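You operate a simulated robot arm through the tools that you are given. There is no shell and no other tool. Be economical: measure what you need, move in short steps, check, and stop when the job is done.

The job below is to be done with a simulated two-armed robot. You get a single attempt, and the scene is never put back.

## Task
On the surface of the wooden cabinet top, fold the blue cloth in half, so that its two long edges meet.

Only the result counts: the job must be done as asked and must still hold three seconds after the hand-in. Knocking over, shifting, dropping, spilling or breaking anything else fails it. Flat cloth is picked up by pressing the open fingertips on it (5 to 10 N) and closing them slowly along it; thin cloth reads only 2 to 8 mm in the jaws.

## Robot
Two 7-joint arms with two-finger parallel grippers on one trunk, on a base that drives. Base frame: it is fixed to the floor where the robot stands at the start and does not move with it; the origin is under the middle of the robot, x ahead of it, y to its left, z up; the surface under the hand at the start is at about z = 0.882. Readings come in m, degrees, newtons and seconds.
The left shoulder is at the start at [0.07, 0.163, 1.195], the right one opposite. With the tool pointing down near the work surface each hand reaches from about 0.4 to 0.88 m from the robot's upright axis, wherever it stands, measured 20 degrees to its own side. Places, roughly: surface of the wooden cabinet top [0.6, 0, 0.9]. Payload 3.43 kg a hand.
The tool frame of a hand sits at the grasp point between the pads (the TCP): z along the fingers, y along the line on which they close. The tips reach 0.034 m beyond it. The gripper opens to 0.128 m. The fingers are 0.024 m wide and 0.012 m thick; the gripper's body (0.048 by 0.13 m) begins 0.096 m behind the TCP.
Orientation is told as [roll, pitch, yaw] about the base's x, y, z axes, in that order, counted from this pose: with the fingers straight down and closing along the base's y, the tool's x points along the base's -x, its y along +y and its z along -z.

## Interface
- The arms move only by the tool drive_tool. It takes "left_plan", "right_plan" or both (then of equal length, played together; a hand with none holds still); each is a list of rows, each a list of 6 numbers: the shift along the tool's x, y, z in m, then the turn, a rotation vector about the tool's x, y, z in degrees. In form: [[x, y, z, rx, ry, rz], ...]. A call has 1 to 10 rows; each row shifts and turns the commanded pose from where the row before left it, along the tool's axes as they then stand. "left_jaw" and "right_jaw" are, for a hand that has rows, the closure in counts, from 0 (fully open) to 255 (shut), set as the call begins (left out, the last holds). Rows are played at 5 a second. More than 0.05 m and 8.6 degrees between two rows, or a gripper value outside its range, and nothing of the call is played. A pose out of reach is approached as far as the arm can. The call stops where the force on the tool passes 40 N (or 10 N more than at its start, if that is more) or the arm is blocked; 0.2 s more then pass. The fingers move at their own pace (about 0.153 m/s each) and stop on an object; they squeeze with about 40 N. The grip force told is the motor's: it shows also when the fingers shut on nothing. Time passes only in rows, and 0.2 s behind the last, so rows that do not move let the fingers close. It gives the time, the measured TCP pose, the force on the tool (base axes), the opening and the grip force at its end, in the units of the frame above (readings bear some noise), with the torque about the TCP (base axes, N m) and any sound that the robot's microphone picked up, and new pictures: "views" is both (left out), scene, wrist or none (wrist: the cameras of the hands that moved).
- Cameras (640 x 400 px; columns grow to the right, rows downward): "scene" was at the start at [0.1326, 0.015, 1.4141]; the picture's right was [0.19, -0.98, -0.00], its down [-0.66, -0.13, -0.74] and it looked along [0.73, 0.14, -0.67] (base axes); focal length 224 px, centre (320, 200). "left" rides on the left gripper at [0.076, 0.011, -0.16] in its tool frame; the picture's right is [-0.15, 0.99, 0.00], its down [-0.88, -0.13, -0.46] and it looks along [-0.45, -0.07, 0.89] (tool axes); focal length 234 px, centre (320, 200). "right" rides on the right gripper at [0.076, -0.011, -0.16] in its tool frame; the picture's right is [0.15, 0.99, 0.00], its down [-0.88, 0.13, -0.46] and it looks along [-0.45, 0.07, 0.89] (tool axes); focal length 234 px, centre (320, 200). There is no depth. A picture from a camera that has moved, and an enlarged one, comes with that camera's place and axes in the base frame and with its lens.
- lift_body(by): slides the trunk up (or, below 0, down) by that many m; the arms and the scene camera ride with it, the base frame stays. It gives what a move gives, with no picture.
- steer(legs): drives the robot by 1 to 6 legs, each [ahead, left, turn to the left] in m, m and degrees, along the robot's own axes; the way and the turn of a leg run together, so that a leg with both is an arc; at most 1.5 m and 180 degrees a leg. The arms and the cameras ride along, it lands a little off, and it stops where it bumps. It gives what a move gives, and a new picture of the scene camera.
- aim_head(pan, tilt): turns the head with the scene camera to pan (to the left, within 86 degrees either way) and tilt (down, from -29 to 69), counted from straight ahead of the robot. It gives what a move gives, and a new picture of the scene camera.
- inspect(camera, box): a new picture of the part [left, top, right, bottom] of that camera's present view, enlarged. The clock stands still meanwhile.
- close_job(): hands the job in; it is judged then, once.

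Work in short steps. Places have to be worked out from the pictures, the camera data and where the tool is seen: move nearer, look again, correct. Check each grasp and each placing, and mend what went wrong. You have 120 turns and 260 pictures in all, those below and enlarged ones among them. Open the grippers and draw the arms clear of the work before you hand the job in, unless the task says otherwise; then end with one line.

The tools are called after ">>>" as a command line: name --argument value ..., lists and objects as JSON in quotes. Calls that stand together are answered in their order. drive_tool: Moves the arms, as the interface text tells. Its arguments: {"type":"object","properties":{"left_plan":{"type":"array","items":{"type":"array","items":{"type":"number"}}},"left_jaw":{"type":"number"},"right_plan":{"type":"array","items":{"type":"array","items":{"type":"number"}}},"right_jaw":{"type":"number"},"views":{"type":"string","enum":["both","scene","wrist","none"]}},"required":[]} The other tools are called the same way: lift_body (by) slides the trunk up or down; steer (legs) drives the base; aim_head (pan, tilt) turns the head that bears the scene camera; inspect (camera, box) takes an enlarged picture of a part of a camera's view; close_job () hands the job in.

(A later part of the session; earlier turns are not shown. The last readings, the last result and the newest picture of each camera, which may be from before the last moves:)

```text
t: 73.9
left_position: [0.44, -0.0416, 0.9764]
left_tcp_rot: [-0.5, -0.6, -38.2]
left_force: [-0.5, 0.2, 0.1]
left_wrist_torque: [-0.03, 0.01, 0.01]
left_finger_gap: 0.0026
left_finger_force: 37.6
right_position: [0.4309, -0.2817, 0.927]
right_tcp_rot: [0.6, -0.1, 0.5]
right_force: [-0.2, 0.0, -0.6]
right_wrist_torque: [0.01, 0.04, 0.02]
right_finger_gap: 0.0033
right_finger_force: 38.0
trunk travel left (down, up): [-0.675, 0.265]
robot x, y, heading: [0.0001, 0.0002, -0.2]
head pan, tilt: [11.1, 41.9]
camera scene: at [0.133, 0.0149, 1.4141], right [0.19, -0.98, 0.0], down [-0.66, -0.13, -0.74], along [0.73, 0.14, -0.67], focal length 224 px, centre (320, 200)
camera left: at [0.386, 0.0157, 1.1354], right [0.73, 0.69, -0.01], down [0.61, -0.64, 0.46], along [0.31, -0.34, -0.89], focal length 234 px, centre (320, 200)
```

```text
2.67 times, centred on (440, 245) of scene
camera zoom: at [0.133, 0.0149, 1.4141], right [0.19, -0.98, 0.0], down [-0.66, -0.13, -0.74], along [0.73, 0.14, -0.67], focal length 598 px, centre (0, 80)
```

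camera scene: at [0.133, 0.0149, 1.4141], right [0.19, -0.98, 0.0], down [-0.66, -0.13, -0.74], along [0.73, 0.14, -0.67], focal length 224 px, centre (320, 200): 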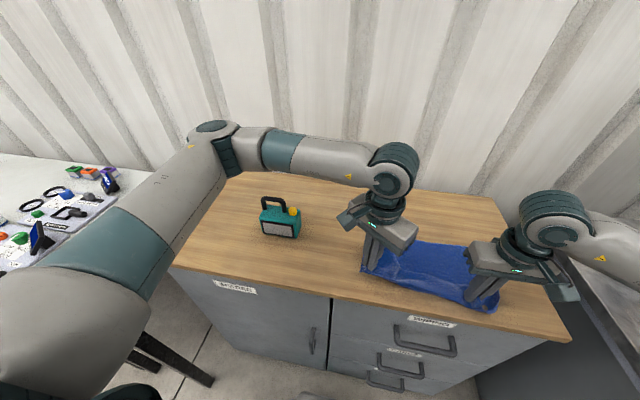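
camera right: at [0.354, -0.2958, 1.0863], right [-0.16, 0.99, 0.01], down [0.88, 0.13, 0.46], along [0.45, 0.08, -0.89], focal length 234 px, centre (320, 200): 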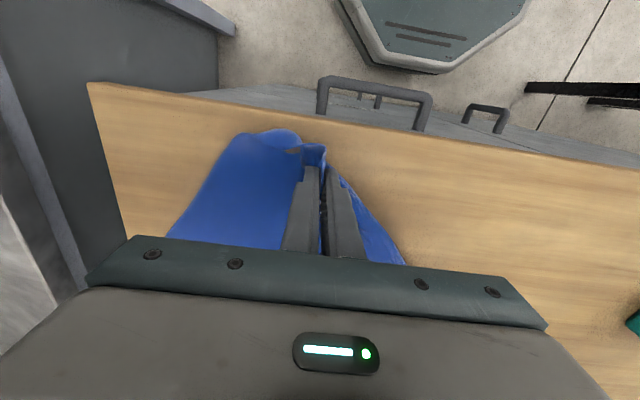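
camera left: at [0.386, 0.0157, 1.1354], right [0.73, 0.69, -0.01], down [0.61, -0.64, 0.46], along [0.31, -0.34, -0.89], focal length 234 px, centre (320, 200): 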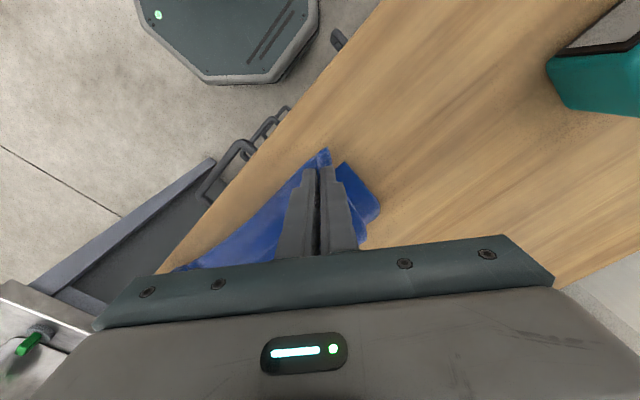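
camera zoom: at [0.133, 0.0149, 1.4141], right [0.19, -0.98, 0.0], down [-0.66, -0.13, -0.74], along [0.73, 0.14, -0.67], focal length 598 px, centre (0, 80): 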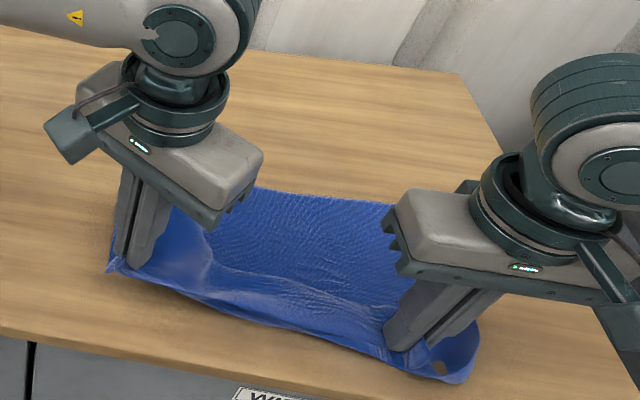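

The sheet is unrolled and both hands hold the near edge. Better idea now: hang the sheet from its near edge, lay the far half down flipped under (moving hands forward while lowering), then bring the hands back toward the robot — the held edge then needs no turning over. Lift both hands and square the left.

>>> drive_tool --left_plan '[[0, 0, -0.03, 0, 0, -7.6], [0, 0, -0.035, 0, 0, -7.6], [0, 0, -0.035, 0, 0, -7.6], [0, 0, -0.035, 0, 0, -7.6], [0, 0, -0.035, 0, 0, -7.6], [0, 0, 0, 0, 0, 0]]' --right_plan '[[0, 0, -0.045, 0, 0, 0], [0, 0, -0.045, 0, 0, 0], [0, 0, -0.045, 0, 0, 0], [0, 0, -0.045, 0, 0, 0], [0, 0, -0.04, 0, 0, 0], [0, 0, 0, 0, 0, 0]]' --views "both"

>>> inspect --camera "scene" --box '[320, 130, 560, 280]'

```text
t: 75.3
left_position: [0.4416, -0.042, 1.1489]
left_tcp_rot: [-0.7, -0.1, -0.3]
left_force: [-0.3, -0.7, -0.3]
left_wrist_torque: [-0.02, 0.01, -0.02]
left_finger_gap: 0.0025
left_finger_force: 37.1
right_position: [0.4303, -0.2834, 1.1483]
right_tcp_rot: [0.7, -0.1, 0.5]
right_force: [-0.1, 0.4, -0.7]
right_wrist_torque: [-0.03, -0.03, 0.01]
right_finger_gap: 0.0036
right_finger_force: 38.0
trunk travel left (down, up): [-0.675, 0.265]
robot x, y, heading: [0.0052, 0.0032, 0.1]
head pan, tilt: [11.1, 41.9]
camera scene: at [0.1333, 0.0147, 1.414], right [0.19, -0.98, 0.0], down [-0.66, -0.13, -0.74], along [0.73, 0.14, -0.67], focal length 224 px, centre (320, 200)
camera right: at [0.3547, -0.298, 1.3069], right [-0.16, 0.99, 0.01], down [0.88, 0.13, 0.46], along [0.45, 0.08, -0.89], focal length 234 px, centre (320, 200)
camera left: at [0.3647, -0.0276, 1.3075], right [0.15, 0.99, -0.01], down [0.88, -0.13, 0.46], along [0.45, -0.08, -0.89], focal length 234 px, centre (320, 200)
```

scene: 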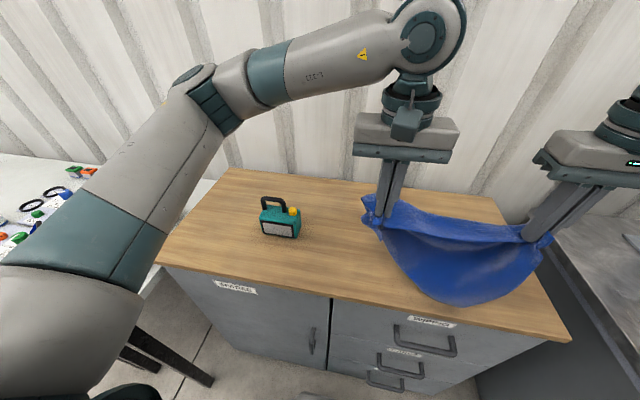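
right: 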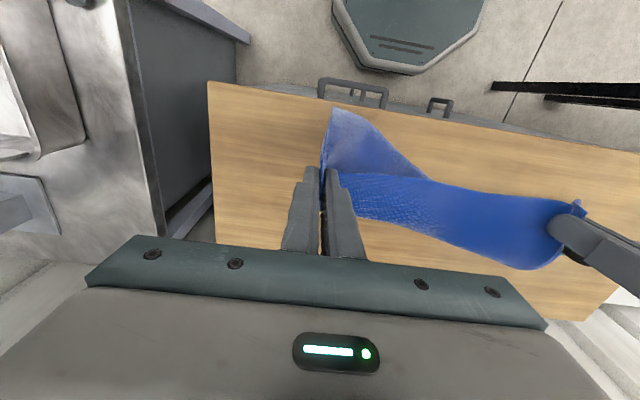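
left: 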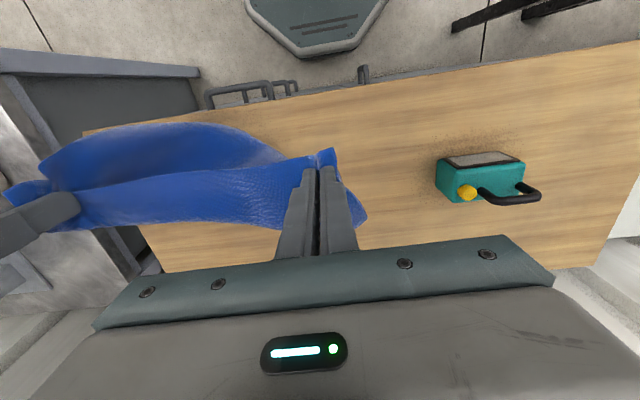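

```text
2.67 times, centred on (440, 205) of scene
camera zoom: at [0.1333, 0.0147, 1.414], right [0.19, -0.98, 0.0], down [-0.66, -0.13, -0.74], along [0.73, 0.14, -0.67], focal length 598 px, centre (0, 187)
```

zoom: 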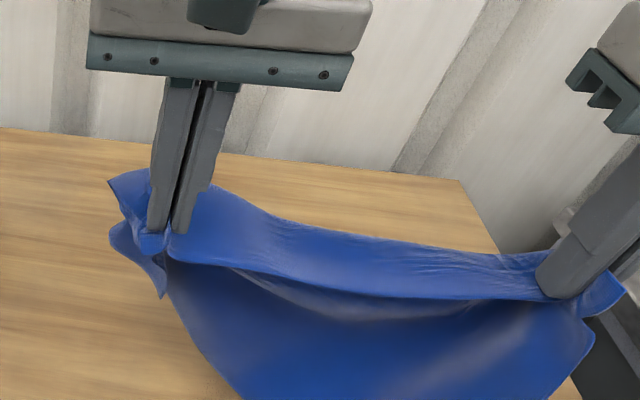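

The hold line turned out to be some cm inside an edge, with two panels draping. That suggests the cleanest method: lay the sheet flat, then pinch the *mid-line* at both short sides (fingers closing along x) and lift — the two long edges then hang together, and laying it down gives the fold. First lay it flat: swing the hands forward and down so the big panel lies toward the robot.

>>> drive_tool --left_plan '[[-0.031, 0, 0.008, 0, 0, 0], [-0.031, 0, 0.008, 0, 0, 0], [-0.031, 0, 0.009, 0, 0, 0], [-0.0257, 0, 0.0233, 0, 0, 0], [-0.0257, 0, 0.0233, 0, 0, 0], [-0.0257, 0, 0.0233, 0, 0, 0], [-0.0175, 0, 0.038, 0, 0, 0], [-0.0175, 0, 0.038, 0, 0, 0], [-0.004, 0, 0.02, 0, 0, 0], [0, 0, 0, 0, 0, 0]]' --right_plan '[[-0.035, 0, 0.008, 0, 0, 0], [-0.035, 0, 0.008, 0, 0, 0], [-0.035, 0, 0.009, 0, 0, 0], [-0.0257, 0, 0.0233, 0, 0, 0], [-0.0257, 0, 0.0233, 0, 0, 0], [-0.0257, 0, 0.0233, 0, 0, 0], [-0.0175, 0, 0.038, 0, 0, 0], [-0.0175, 0, 0.038, 0, 0, 0], [-0.004, 0, 0.02, 0, 0, 0], [0, 0, 0, 0, 0, 0]]' --views "both"

>>> inspect --camera "scene" --box '[320, 160, 560, 310]'

```text
t: 77.5
left_position: [0.6499, -0.041, 0.9563]
left_tcp_rot: [-0.8, 0.0, -0.2]
left_force: [0.3, -0.5, 0.2]
left_wrist_torque: [-0.02, -0.03, -0.07]
left_finger_gap: 0.0026
left_finger_force: 37.0
right_position: [0.6478, -0.2796, 0.9566]
right_tcp_rot: [0.5, 0.0, 0.5]
right_force: [0.9, 0.0, -0.5]
right_wrist_torque: [0.0, 0.0, 0.03]
right_finger_gap: 0.0035
right_finger_force: 38.1
trunk travel left (down, up): [-0.675, 0.265]
robot x, y, heading: [0.0019, 0.0013, -0.3]
head pan, tilt: [11.1, 41.9]
camera scene: at [0.1324, 0.0151, 1.4142], right [0.19, -0.98, 0.0], down [-0.66, -0.13, -0.74], along [0.73, 0.14, -0.67], focal length 224 px, centre (320, 200)
camera right: at [0.5717, -0.2935, 1.1155], right [-0.16, 0.99, 0.01], down [0.88, 0.13, 0.46], along [0.45, 0.08, -0.89], focal length 234 px, centre (320, 200)
camera left: at [0.5732, -0.029, 1.116], right [0.15, 0.99, -0.01], down [0.88, -0.13, 0.46], along [0.45, -0.08, -0.89], focal length 234 px, centre (320, 200)
```

scene: 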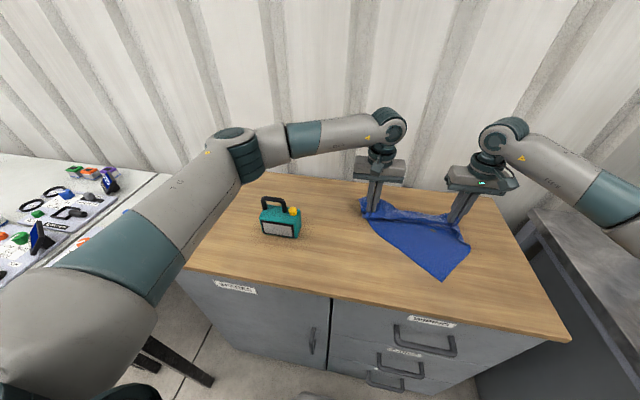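
right: 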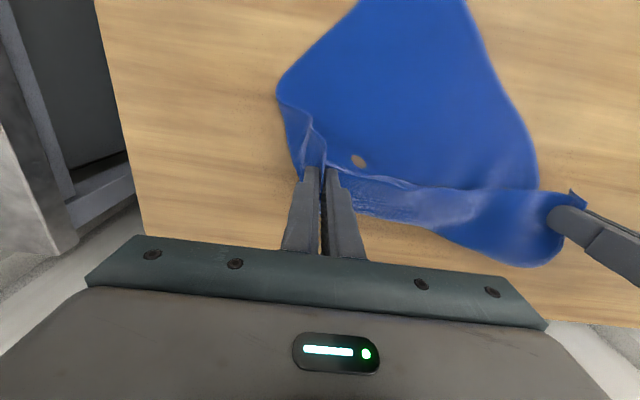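
left: 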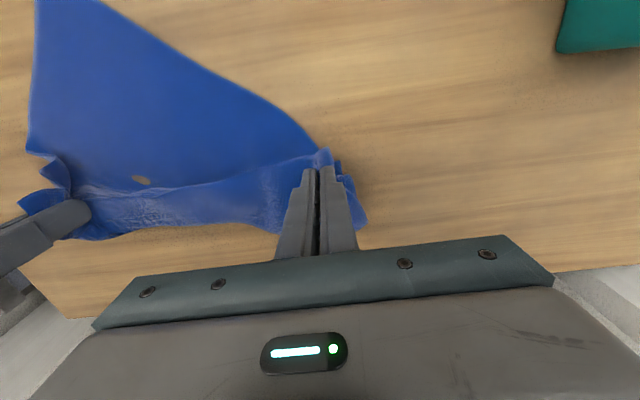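

```text
2.67 times, centred on (440, 235) of scene
camera zoom: at [0.1324, 0.0151, 1.4142], right [0.19, -0.98, 0.0], down [-0.66, -0.13, -0.74], along [0.73, 0.14, -0.67], focal length 598 px, centre (0, 107)
```

zoom: 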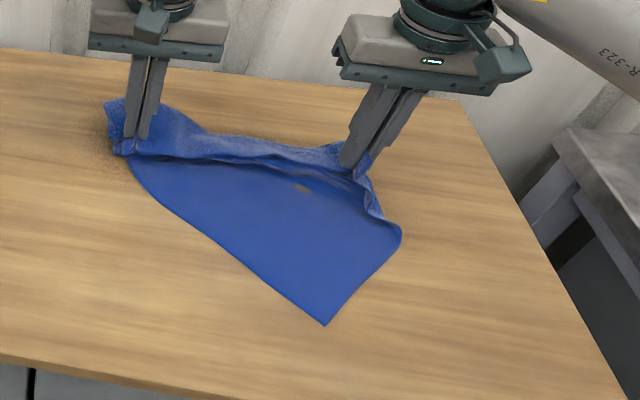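

The sheet is skewed: I hold it diagonally. Set it down, release, and rise for a clear look.

>>> drive_tool --left_plan '[[-0.02, 0.005, 0.015, 0, 0, 0], [-0.01, 0, 0.013, 0, 0, 0], [0, 0, 0, 0, 0, 0]]' --right_plan '[[-0.02, -0.005, 0.015, 0, 0, 0], [-0.01, 0, 0.013, 0, 0, 0], [0, 0, 0, 0, 0, 0]]' --views "none"

>>> drive_tool --left_plan '[[0, 0, 0, 0, 0, 0], [0, 0, 0, 0, 0, 0], [0, 0, -0.03, 0, 0, 0], [0, 0.01, -0.045, 0, 0, 0], [0.02, 0.04, -0.02, 0, 0, 0], [0.02, 0.045, 0, 0, 0, 0], [0, 0, 0, 0, 0, 0]]' --right_plan '[[0, 0, 0, 0, 0, 0], [0, 0, 0, 0, 0, 0], [0, 0, -0.03, 0, 0, 0], [0, -0.01, -0.045, 0, 0, 0], [0.02, -0.04, -0.02, 0, 0, 0], [0.02, -0.045, 0, 0, 0, 0], [0, 0, 0, 0, 0, 0]]' --left_jaw 150 --right_jaw 150 --views "wrist"

>>> inspect --camera "scene" --box '[320, 160, 560, 310]'

```text
t: 78.3
left_position: [0.679, -0.0395, 0.9292]
left_tcp_rot: [-0.8, -0.1, -0.2]
left_force: [0.1, 0.0, 1.3]
left_wrist_torque: [0.01, 0.01, -0.03]
left_finger_gap: 0.0025
left_finger_force: 37.4
right_position: [0.6808, -0.2835, 0.927]
right_tcp_rot: [0.6, -0.1, 0.5]
right_force: [0.0, -0.7, 0.3]
right_wrist_torque: [0.01, -0.01, 0.02]
right_finger_gap: 0.0036
right_finger_force: 38.0
trunk travel left (down, up): [-0.675, 0.265]
robot x, y, heading: [-0.0027, 0.0007, 0.3]
head pan, tilt: [11.1, 41.9]
```

```text
t: 79.9
left_position: [0.6419, 0.0591, 1.0222]
left_tcp_rot: [-0.6, 0.0, -0.1]
left_force: [0.0, 0.4, 0.4]
left_wrist_torque: [0.02, 0.0, 0.02]
left_finger_gap: 0.053
left_finger_force: 0.0
right_position: [0.6423, -0.3798, 1.0214]
right_tcp_rot: [0.7, -0.1, 0.6]
right_force: [0.0, -0.5, -0.7]
right_wrist_torque: [-0.01, 0.04, 0.0]
right_finger_gap: 0.0525
right_finger_force: 0.0
trunk travel left (down, up): [-0.675, 0.265]
robot x, y, heading: [-0.0007, 0.0006, -0.0]
head pan, tilt: [11.1, 41.9]
camera right: at [0.5674, -0.3938, 1.1792], right [-0.16, 0.99, 0.01], down [0.88, 0.13, 0.46], along [0.45, 0.08, -0.89], focal length 234 px, centre (320, 200)
camera left: at [0.5654, 0.072, 1.1806], right [0.15, 0.99, -0.01], down [0.88, -0.13, 0.46], along [0.45, -0.08, -0.89], focal length 234 px, centre (320, 200)
```

right: 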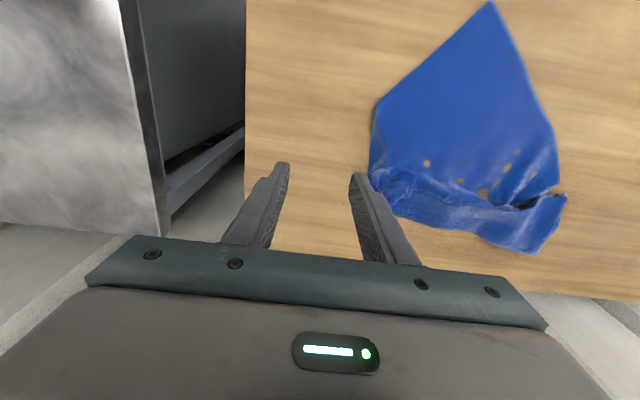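
left: 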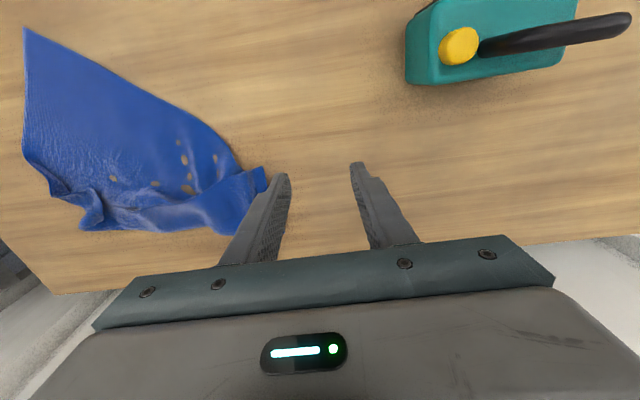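

```text
2.67 times, centred on (440, 235) of scene
camera zoom: at [0.134, 0.0147, 1.414], right [0.19, -0.98, 0.0], down [-0.66, -0.13, -0.74], along [0.73, 0.14, -0.67], focal length 598 px, centre (0, 107)
```

zoom: 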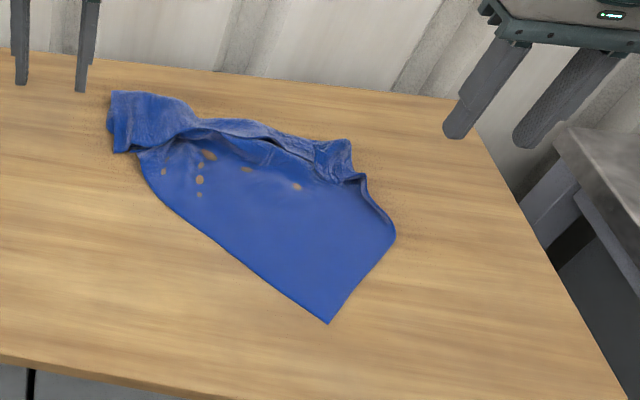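

I need details of the bundle; enlarge it from both sides.

>>> inspect --camera "scene" --box '[350, 185, 478, 285]'

>>> inspect --camera "left" --box '[0, 10, 320, 250]'

>>> inspect --camera "right" --box '[340, 100, 600, 270]'

```text
4.00 times, centred on (414, 235) of scene
camera zoom: at [0.134, 0.0147, 1.414], right [0.19, -0.98, 0.0], down [-0.66, -0.13, -0.74], along [0.73, 0.14, -0.67], focal length 898 px, centre (-56, 60)
```

zoom: 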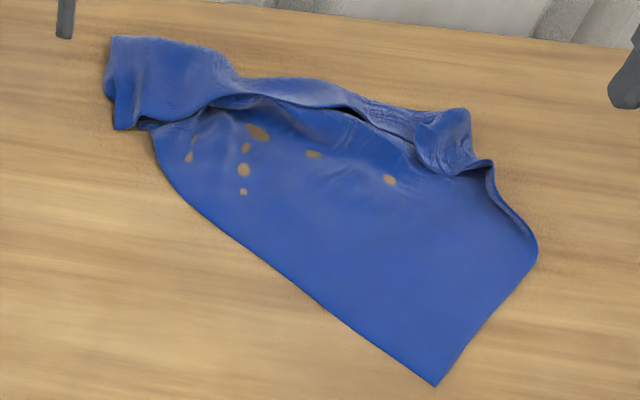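

```text
1.67 times, centred on (160, 130) of left
camera zoom: at [0.5654, 0.072, 1.1806], right [0.15, 0.99, -0.01], down [0.88, -0.13, 0.46], along [0.45, -0.08, -0.89], focal length 390 px, centre (587, 317)
```

zoom: 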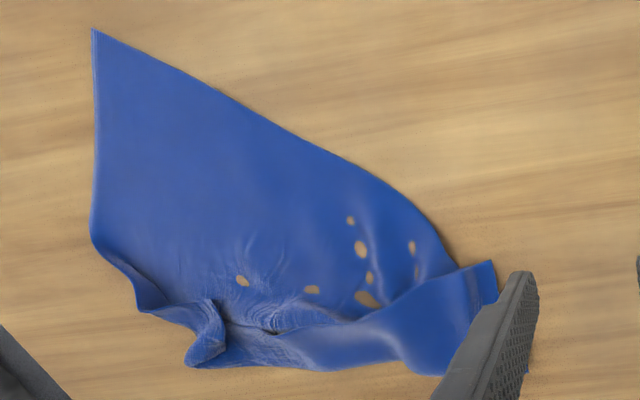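

```text
2.35 times, centred on (470, 185) of right
camera zoom: at [0.5674, -0.3938, 1.1792], right [-0.16, 0.99, 0.01], down [0.88, 0.13, 0.46], along [0.45, 0.08, -0.89], focal length 551 px, centre (-33, 235)
```

zoom: 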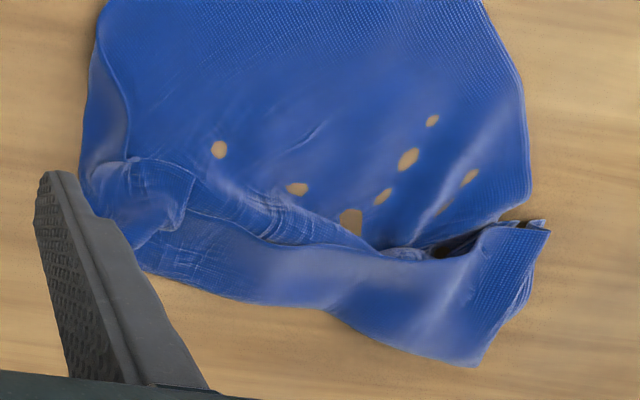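

Now I read it: the top strip is the N long edge (corner D left at ≈[0.657, 0.01], C at the right pucker ≈[0.65, −0.27]) already lying turned over on the sheet and facing the robot, with the other long edge F running from corner A [0.467, −0.233]. So I only need to pull N's corners toward F: no flipping needed. Position both hands over D and C.

>>> drive_tool --left_plan '[[-0.012, -0.042, 0, 0, 0, 0], [-0.012, -0.042, 0, 0, 0, 0], [0, 0, 0.04, 0, 0, 0], [0, 0, 0.04, 0, 0, 0], [0, 0, 0.01, 0, 0, 0], [0, 0, 0, 0, 0, 0]]' --right_plan '[[-0.012, 0.048, 0, 0, 0, 0], [-0.011, 0.048, 0, 0, 0, 0], [0, 0.014, 0.04, 0, 0, 0], [0, 0, 0.035, 0, 0, 0], [0, 0, 0.005, 0, 0, 0], [0, 0, 0, 0, 0, 0]]' --left_jaw 160 --right_jaw 150 --views "wrist"

```text
t: 81.3
left_position: [0.6612, -0.0285, 0.9342]
left_tcp_rot: [-0.8, 0.0, -0.2]
left_force: [0.3, 0.0, 0.3]
left_wrist_torque: [0.01, 0.01, -0.02]
left_finger_gap: 0.0478
left_finger_force: 0.1
right_position: [0.662, -0.2684, 0.9407]
right_tcp_rot: [0.6, -0.1, 0.5]
right_force: [-0.2, 0.5, -0.7]
right_wrist_torque: [-0.01, 0.02, 0.01]
right_finger_gap: 0.0527
right_finger_force: 0.1
trunk travel left (down, up): [-0.675, 0.265]
robot x, y, heading: [-0.003, 0.0009, 0.0]
head pan, tilt: [11.1, 41.9]
camera right: at [0.5864, -0.2835, 1.0992], right [-0.16, 0.99, 0.01], down [0.88, 0.13, 0.46], along [0.45, 0.08, -0.89], focal length 234 px, centre (320, 200)
camera left: at [0.5838, -0.0152, 1.0938], right [0.15, 0.99, -0.01], down [0.88, -0.13, 0.46], along [0.45, -0.08, -0.89], focal length 234 px, centre (320, 200)
```

right: 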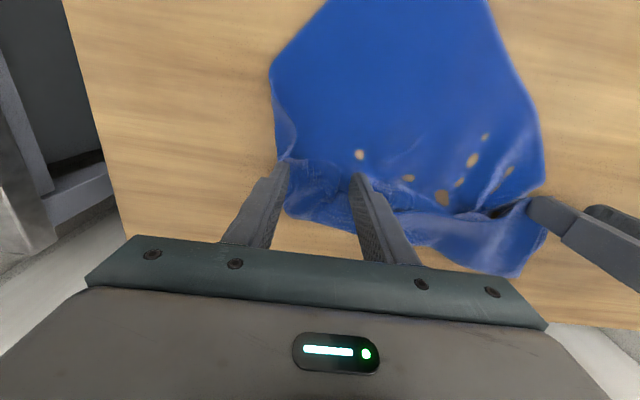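
left: 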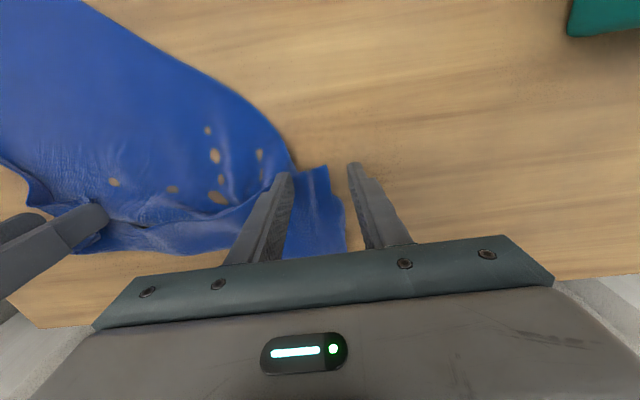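

Left needs 18 mm more inward; the right straddles the pucker. Lower to light contact.

>>> drive_tool --left_plan '[[0, -0.018, 0, 0, 0, 0], [0, 0, 0.006, 0, 0, 0], [0, 0, 0.004, 0, 0, 0], [0, 0, 0, 0, 0, 0]]' --right_plan '[[0, 0, 0.008, 0, 0, 0], [0, 0, 0.005, 0, 0, 0], [0, 0, 0.004, 0, 0, 0], [0, 0, 0, 0, 0, 0]]' --views "none"

>>> inspect --camera "left" --box '[160, 100, 480, 300]'

>>> inspect --camera "right" --box '[160, 100, 480, 300]'

```text
t: 82.3
left_position: [0.6616, -0.0446, 0.9241]
left_tcp_rot: [-0.8, 0.1, -0.2]
left_force: [0.0, 0.0, 1.1]
left_wrist_torque: [-0.02, -0.03, -0.01]
left_finger_gap: 0.0477
left_finger_force: 0.0
right_position: [0.6632, -0.2684, 0.9246]
right_tcp_rot: [0.5, -0.1, 0.5]
right_force: [0.0, -0.5, 0.8]
right_wrist_torque: [0.04, -0.01, 0.01]
right_finger_gap: 0.053
right_finger_force: 0.0
trunk travel left (down, up): [-0.675, 0.265]
robot x, y, heading: [-0.0038, -0.0002, 0.2]
head pan, tilt: [11.1, 41.9]
```

```text
2.00 times, centred on (320, 200) of left
camera zoom: at [0.585, -0.032, 1.0831], right [0.15, 0.99, -0.01], down [0.88, -0.13, 0.46], along [0.45, -0.08, -0.89], focal length 468 px, centre (320, 200)
```

zoom: 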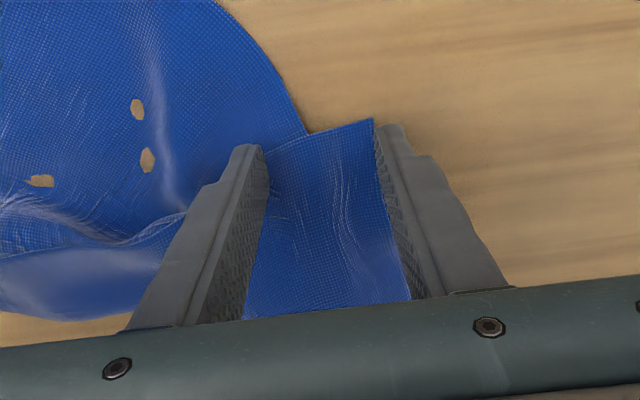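

```text
2.00 times, centred on (320, 200) of right
camera zoom: at [0.5871, -0.2839, 1.0841], right [-0.16, 0.99, 0.01], down [0.88, 0.13, 0.46], along [0.45, 0.08, -0.89], focal length 468 px, centre (320, 200)
```

zoom: 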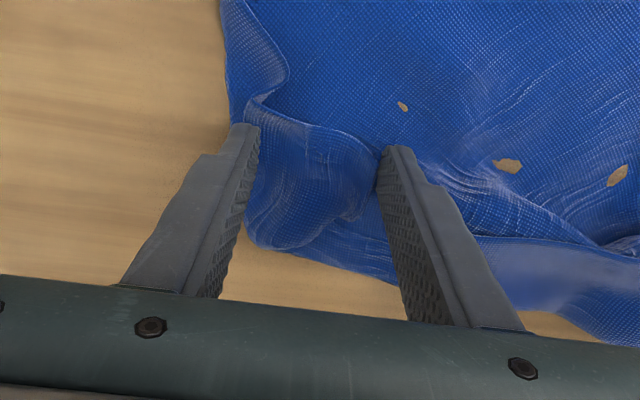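

Clean corner D under the left; a loose flap between the right fingers. Nudge the left 6 mm inward, press lightly, and close both.

>>> drive_tool --left_plan '[[0, -0.008, -0.003, 0, 0, 0], [0, 0, 0.004, 0, 0, 0], [0, 0, 0.0015, 0, 0, 0]]' --right_plan '[[0, 0, 0.002, 0, 0, 0], [0, 0, 0, 0, 0, 0], [0, 0, 0, 0, 0, 0]]' --views "none"

>>> drive_tool --left_plan '[[0, 0, 0, 0, 0, 0]]' --right_plan '[[0, 0, 0, 0, 0, 0]]' --left_jaw 174 --right_jaw 168 --views "none"

>>> drive_tool --left_plan '[[0, 0, 0, 0, 0, 0]]' --right_plan '[[0, 0, 0, 0, 0, 0]]' --left_jaw 188 --right_jaw 186 --views "none"

>>> inspect --camera "left" --box '[160, 100, 480, 300]'

>>> inspect --camera "right" --box '[160, 100, 480, 300]'

```text
t: 83.1
left_position: [0.6619, -0.0542, 0.9215]
left_tcp_rot: [-0.7, -0.2, -0.1]
left_force: [0.1, 0.2, 0.8]
left_wrist_torque: [-0.01, -0.01, -0.03]
left_finger_gap: 0.0475
left_finger_force: 0.0
right_position: [0.6636, -0.2696, 0.9238]
right_tcp_rot: [0.6, -0.1, 0.5]
right_force: [0.2, 0.3, 0.8]
right_wrist_torque: [-0.03, -0.02, 0.0]
right_finger_gap: 0.0526
right_finger_force: 0.0
trunk travel left (down, up): [-0.675, 0.265]
robot x, y, heading: [-0.0003, -0.0003, 0.0]
head pan, tilt: [11.1, 41.9]
```

```text
t: 83.5
left_position: [0.6621, -0.0533, 0.9213]
left_tcp_rot: [-0.8, -0.1, -0.2]
left_force: [-0.5, -0.1, 0.4]
left_wrist_torque: [0.02, -0.03, 0.02]
left_finger_gap: 0.0406
left_finger_force: 0.1
right_position: [0.6633, -0.2696, 0.9234]
right_tcp_rot: [0.6, 0.0, 0.4]
right_force: [-0.1, -0.4, 0.4]
right_wrist_torque: [0.0, 0.0, 0.02]
right_finger_gap: 0.0437
right_finger_force: 0.1
trunk travel left (down, up): [-0.675, 0.265]
robot x, y, heading: [-0.0004, -0.0028, 0.1]
head pan, tilt: [11.1, 41.9]
```

```text
t: 83.9
left_position: [0.663, -0.0535, 0.9222]
left_tcp_rot: [-0.8, 0.0, -0.2]
left_force: [0.3, 0.1, 0.6]
left_wrist_torque: [0.0, -0.01, 0.01]
left_finger_gap: 0.0337
left_finger_force: 0.1
right_position: [0.6632, -0.27, 0.924]
right_tcp_rot: [0.6, -0.1, 0.6]
right_force: [-0.2, 0.1, 0.7]
right_wrist_torque: [0.0, 0.0, -0.02]
right_finger_gap: 0.0345
right_finger_force: 0.1
trunk travel left (down, up): [-0.675, 0.265]
robot x, y, heading: [0.0016, 0.0001, -0.0]
head pan, tilt: [11.1, 41.9]
```

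```text
2.00 times, centred on (320, 200) of left
camera zoom: at [0.5858, -0.0401, 1.0808], right [0.15, 0.99, -0.01], down [0.88, -0.13, 0.46], along [0.45, -0.08, -0.89], focal length 468 px, centre (320, 200)
```

zoom: 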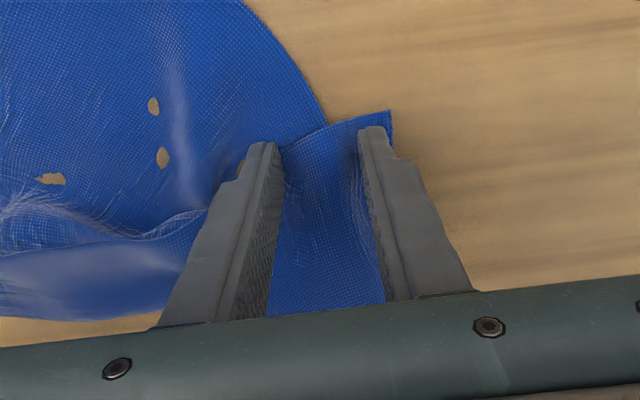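

```text
2.00 times, centred on (320, 200) of right
camera zoom: at [0.5873, -0.2832, 1.0827], right [-0.16, 0.99, 0.01], down [0.88, 0.13, 0.46], along [0.45, 0.08, -0.89], focal length 468 px, centre (320, 200)
```

zoom: 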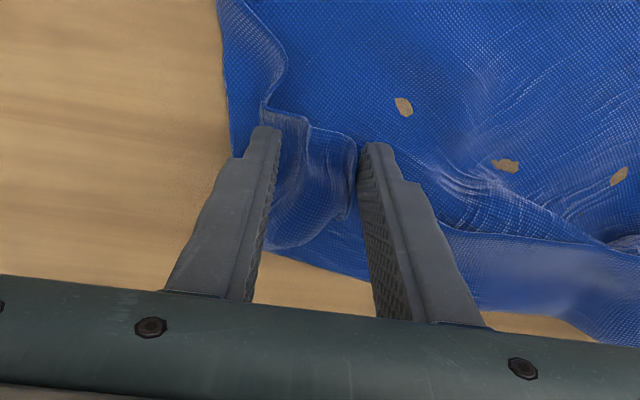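

Gathering cleanly on both at light pressure. Finish closing.

>>> drive_tool --left_plan '[[0, 0, 0.0008, 0, 0, 0]]' --right_plan '[[0, 0, 0.001, 0, 0, 0]]' --left_jaw 202 --right_jaw 202 --views "none"

>>> drive_tool --left_plan '[[0, 0, 0, 0, 0, 0]]' --right_plan '[[0, 0, 0, 0, 0, 0]]' --left_jaw 215 --right_jaw 215 --views "none"

>>> drive_tool --left_plan '[[0, 0, 0, 0, 0, 0]]' --right_plan '[[0, 0, 0, 0, 0, 0]]' --left_jaw 228 --right_jaw 228 --views "none"

>>> drive_tool --left_plan '[[0, 0, 0, 0, 0, 0], [0, 0, 0, 0, 0, 0], [0, 0, 0, 0, 0, 0]]' --right_plan '[[0, 0, 0, 0, 0, 0], [0, 0, 0, 0, 0, 0], [0, 0, 0, 0, 0, 0]]' --left_jaw 255 --right_jaw 255 --views "wrist"

```text
t: 84.3
left_position: [0.6622, -0.0546, 0.921]
left_tcp_rot: [-0.9, 0.0, -0.1]
left_force: [-0.1, -0.3, -0.1]
left_wrist_torque: [0.04, -0.03, 0.03]
left_finger_gap: 0.0267
left_finger_force: 0.2
right_position: [0.6635, -0.2693, 0.9236]
right_tcp_rot: [0.6, -0.1, 0.5]
right_force: [0.6, 0.0, 0.0]
right_wrist_torque: [0.0, -0.01, 0.01]
right_finger_gap: 0.0264
right_finger_force: 0.1
trunk travel left (down, up): [-0.675, 0.265]
robot x, y, heading: [-0.002, 0.0016, 0.1]
head pan, tilt: [11.1, 41.9]
```

```text
t: 84.7
left_position: [0.663, -0.0538, 0.9213]
left_tcp_rot: [-0.7, 0.0, -0.2]
left_force: [-0.6, 0.1, 0.8]
left_wrist_torque: [-0.03, 0.0, -0.04]
left_finger_gap: 0.0202
left_finger_force: 0.5
right_position: [0.6623, -0.2697, 0.9224]
right_tcp_rot: [0.6, -0.1, 0.6]
right_force: [-0.4, 0.1, 0.5]
right_wrist_torque: [0.01, 0.02, -0.01]
right_finger_gap: 0.02
right_finger_force: 0.1
trunk travel left (down, up): [-0.675, 0.265]
robot x, y, heading: [-0.0001, 0.0003, -0.1]
head pan, tilt: [11.1, 41.9]
```

```text
t: 85.1
left_position: [0.6619, -0.0536, 0.9216]
left_tcp_rot: [-0.8, 0.0, -0.2]
left_force: [-0.1, -0.1, 0.6]
left_wrist_torque: [-0.02, 0.01, -0.02]
left_finger_gap: 0.0135
left_finger_force: 0.0
right_position: [0.6625, -0.2695, 0.9222]
right_tcp_rot: [0.6, -0.1, 0.5]
right_force: [-0.1, 0.1, 0.5]
right_wrist_torque: [0.03, 0.0, -0.02]
right_finger_gap: 0.0137
right_finger_force: 0.1
trunk travel left (down, up): [-0.675, 0.265]
robot x, y, heading: [-0.0035, 0.0014, 0.2]
head pan, tilt: [11.1, 41.9]
```

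```text
t: 85.9
left_position: [0.6611, -0.0515, 0.9228]
left_tcp_rot: [-0.7, -0.1, -0.2]
left_force: [0.5, 0.4, 1.6]
left_wrist_torque: [-0.04, -0.01, -0.03]
left_finger_gap: 0.0039
left_finger_force: 38.4
right_position: [0.6625, -0.2688, 0.9248]
right_tcp_rot: [0.6, -0.3, 0.6]
right_force: [1.0, 1.9, 13.0]
right_wrist_torque: [0.09, -0.25, 0.03]
right_finger_gap: 0.003
right_finger_force: 37.4
trunk travel left (down, up): [-0.675, 0.265]
robot x, y, heading: [-0.0022, 0.0031, 0.0]
head pan, tilt: [11.1, 41.9]
camera right: at [0.586, -0.2824, 1.0837], right [-0.16, 0.99, 0.01], down [0.88, 0.13, 0.46], along [0.45, 0.08, -0.89], focal length 234 px, centre (320, 200)
camera left: at [0.5843, -0.0395, 1.0809], right [0.15, 0.99, -0.01], down [0.88, -0.13, 0.46], along [0.45, -0.08, -0.89], focal length 234 px, centre (320, 200)
```

right: 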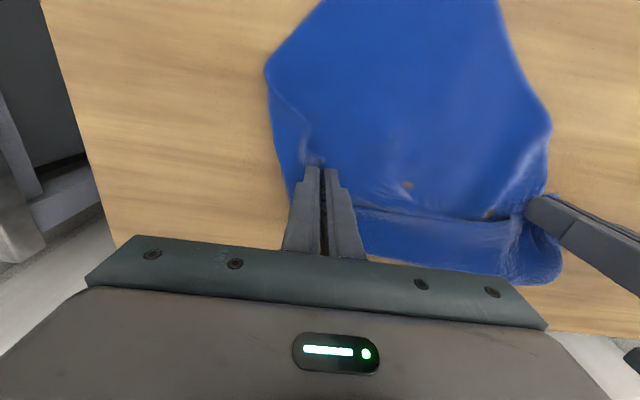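
left: 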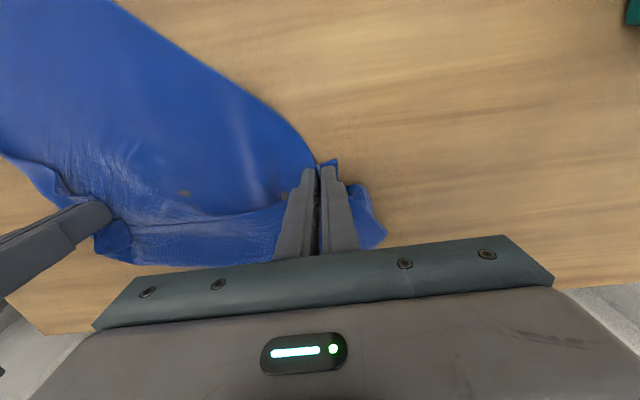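

Both hold. Lift high so the sheet hangs free and shows its shape.

>>> drive_tool --left_plan '[[0, 0, -0.03, 0, 0, 0], [0.01, 0, -0.045, 0, 0, 0], [0.01, 0, -0.045, 0, 0, 0], [0.01, 0, -0.045, 0, 0, 0], [0.01, 0, -0.045, 0, 0, 0], [0.01, 0, -0.045, 0, 0, 0], [0.01, 0, -0.045, 0, 0, 0], [0.01, 0, -0.045, 0, 0, 0], [0, 0, 0, 0, 0, 0], [0, 0, 0, 0, 0, 0]]' --right_plan '[[0, 0, -0.03, 0, 0, 0], [0.01, 0, -0.045, 0, 0, 0], [0.01, 0, -0.045, 0, 0, 0], [0.01, 0, -0.045, 0, 0, 0], [0.01, 0, -0.045, 0, 0, 0], [0.01, 0, -0.045, 0, 0, 0], [0.01, 0, -0.045, 0, 0, 0], [0.01, 0, -0.045, 0, 0, 0], [0, 0, 0, 0, 0, 0], [0, 0, 0, 0, 0, 0]]' --views "both"

```text
t: 88.1
left_position: [0.5892, -0.049, 1.2628]
left_tcp_rot: [-0.8, -0.1, -0.2]
left_force: [0.2, -0.7, 0.2]
left_wrist_torque: [0.02, 0.01, 0.0]
left_finger_gap: 0.0035
left_finger_force: 38.1
right_position: [0.5921, -0.2708, 1.2701]
right_tcp_rot: [0.6, -0.1, 0.5]
right_force: [0.5, 0.4, 0.1]
right_wrist_torque: [-0.03, -0.03, -0.01]
right_finger_gap: 0.003
right_finger_force: 37.3
trunk travel left (down, up): [-0.675, 0.265]
robot x, y, heading: [-0.0031, -0.0023, 0.1]
head pan, tilt: [11.1, 41.9]
camera scene: at [0.1328, 0.015, 1.4141], right [0.19, -0.98, 0.0], down [-0.66, -0.13, -0.74], along [0.73, 0.14, -0.67], focal length 224 px, centre (320, 200)
camera right: at [0.5164, -0.2857, 1.4288], right [-0.16, 0.99, 0.01], down [0.88, 0.13, 0.46], along [0.45, 0.08, -0.89], focal length 234 px, centre (320, 200)
camera left: at [0.5121, -0.0357, 1.4222], right [0.15, 0.99, -0.01], down [0.88, -0.13, 0.46], along [0.45, -0.08, -0.89], focal length 234 px, centre (320, 200)
```

scene: 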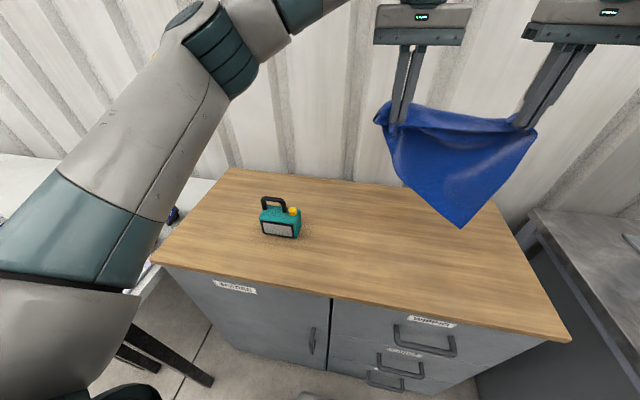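
right: 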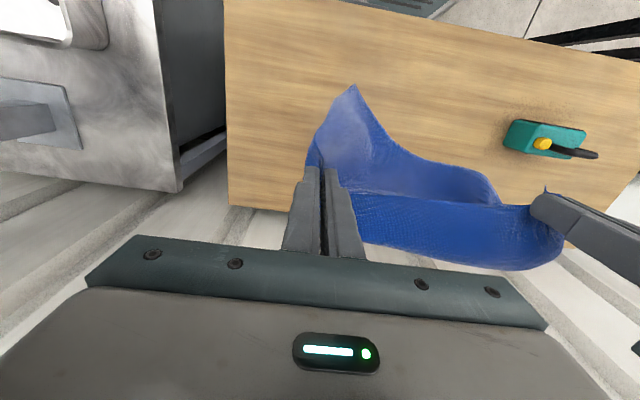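
left: 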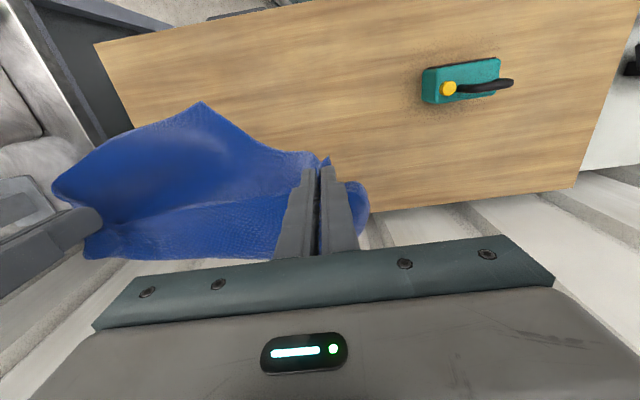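

Enlarge the hanging cloth.

>>> inspect --camera "scene" --box '[360, 80, 560, 240]'

>>> inspect --camera "right" --box '[280, 70, 600, 290]'

>>> inspect --camera "left" --box '[40, 80, 400, 290]'

```text
2.50 times, centred on (460, 160) of scene
camera zoom: at [0.1328, 0.015, 1.4141], right [0.19, -0.98, 0.0], down [-0.66, -0.13, -0.74], along [0.73, 0.14, -0.67], focal length 561 px, centre (-30, 300)
```

zoom: 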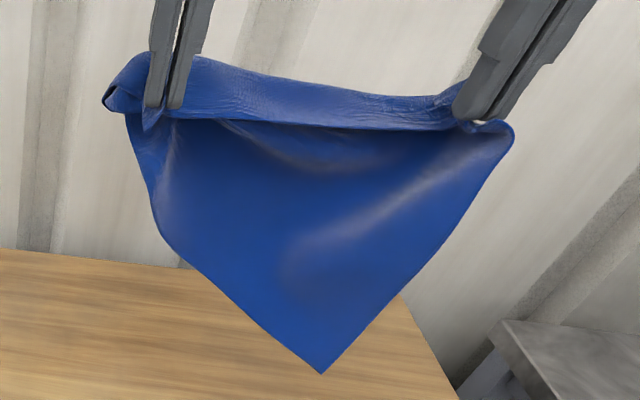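

```text
1.82 times, centred on (440, 180) of right
camera zoom: at [0.5164, -0.2857, 1.4288], right [-0.16, 0.99, 0.01], down [0.88, 0.13, 0.46], along [0.45, 0.08, -0.89], focal length 426 px, centre (102, 236)
```

zoom: 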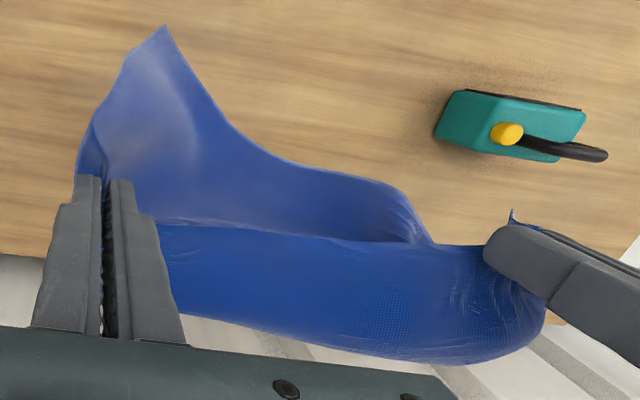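

```text
1.78 times, centred on (220, 185) of left
camera zoom: at [0.5121, -0.0357, 1.4222], right [0.15, 0.99, -0.01], down [0.88, -0.13, 0.46], along [0.45, -0.08, -0.89], focal length 416 px, centre (498, 227)
```

zoom: 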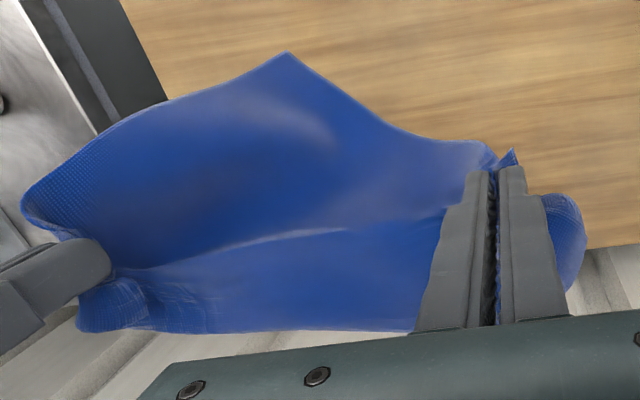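

Now clear: right hand holds C with A hanging 0.29 m straight below; the left hand holds D together with B, i.e. the left end is already doubled as the fold needs. So: touch A down near x ≈ 0.52, lay the lower half forward, then bring both hands back toward the robot.

>>> drive_tool --left_plan '[[0.025, 0, 0.02, 0, 0, 0], [0.025, 0, 0.02, 0, 0, 0], [0.02, 0, 0.025, 0, 0, 0], [0, 0, 0, 0, 0, 0], [-0.02, 0, 0.035, 0, 0, 0], [-0.025, 0, 0.035, 0, 0, 0], [-0.03, 0, 0.035, 0, 0, 0], [-0.03, 0, 0.03, 0, 0, 0], [-0.025, 0, 0.03, 0, 0, 0], [0, 0, 0, 0, 0, 0]]' --right_plan '[[0.025, 0, 0.02, 0, 0, 0], [0.025, 0, 0.02, 0, 0, 0], [0.02, 0, 0.025, 0, 0, 0], [0, 0, 0, 0, 0, 0], [-0.02, 0, 0.035, 0, 0, 0], [-0.025, 0, 0.035, 0, 0, 0], [-0.03, 0, 0.035, 0, 0, 0], [-0.03, 0, 0.03, 0, 0, 0], [-0.025, 0, 0.03, 0, 0, 0], [0, 0, 0, 0, 0, 0]]' --views "both"

>>> inspect --camera "scene" --box '[320, 130, 560, 280]'

```text
t: 90.3
left_position: [0.6512, -0.0525, 1.0359]
left_tcp_rot: [-0.8, -0.1, -0.3]
left_force: [-0.5, 0.2, 0.9]
left_wrist_torque: [0.02, -0.05, 0.0]
left_finger_gap: 0.0037
left_finger_force: 38.0
right_position: [0.6518, -0.2701, 1.0388]
right_tcp_rot: [0.6, -0.2, 0.5]
right_force: [-0.5, -0.4, 0.4]
right_wrist_torque: [-0.04, -0.02, 0.02]
right_finger_gap: 0.0029
right_finger_force: 37.7
trunk travel left (down, up): [-0.675, 0.265]
robot x, y, heading: [0.0009, -0.0011, -0.0]
head pan, tilt: [11.1, 41.9]
camera scene: at [0.1313, 0.015, 1.4143], right [0.19, -0.98, 0.0], down [-0.65, -0.13, -0.74], along [0.73, 0.14, -0.67], focal length 224 px, centre (320, 200)
camera right: at [0.5759, -0.2848, 1.1974], right [-0.16, 0.99, 0.01], down [0.88, 0.13, 0.46], along [0.45, 0.08, -0.89], focal length 234 px, centre (320, 200)
camera left: at [0.5752, -0.0387, 1.1964], right [0.15, 0.99, -0.01], down [0.88, -0.13, 0.46], along [0.45, -0.08, -0.89], focal length 234 px, centre (320, 200)
```

scene: 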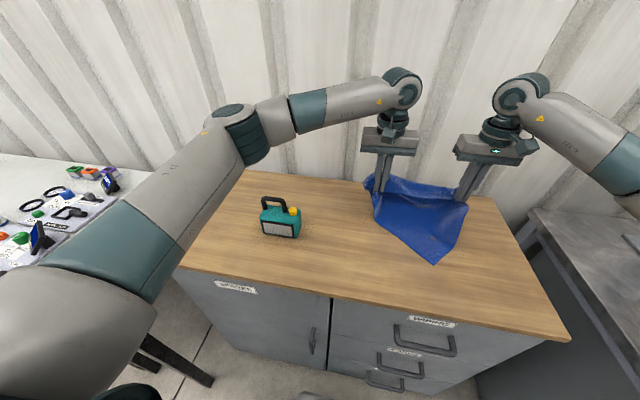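
right: 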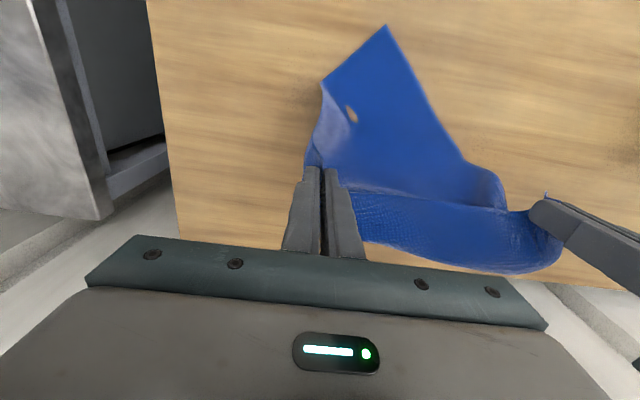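
left: 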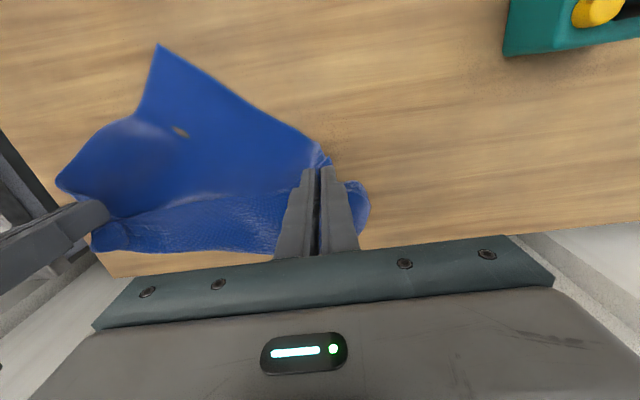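

```text
2.67 times, centred on (440, 205) of scene
camera zoom: at [0.1313, 0.015, 1.4143], right [0.19, -0.98, 0.0], down [-0.65, -0.13, -0.74], along [0.73, 0.14, -0.67], focal length 598 px, centre (0, 187)
```

zoom: 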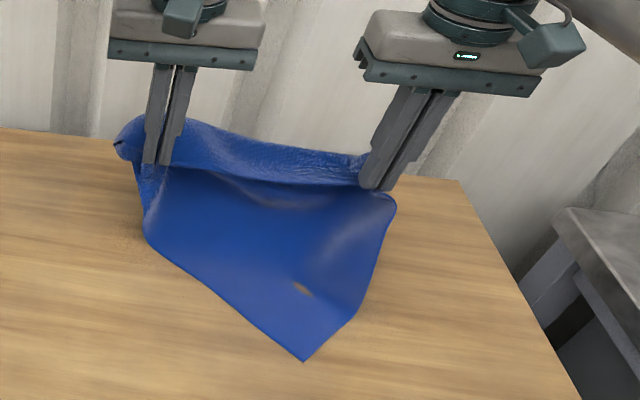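

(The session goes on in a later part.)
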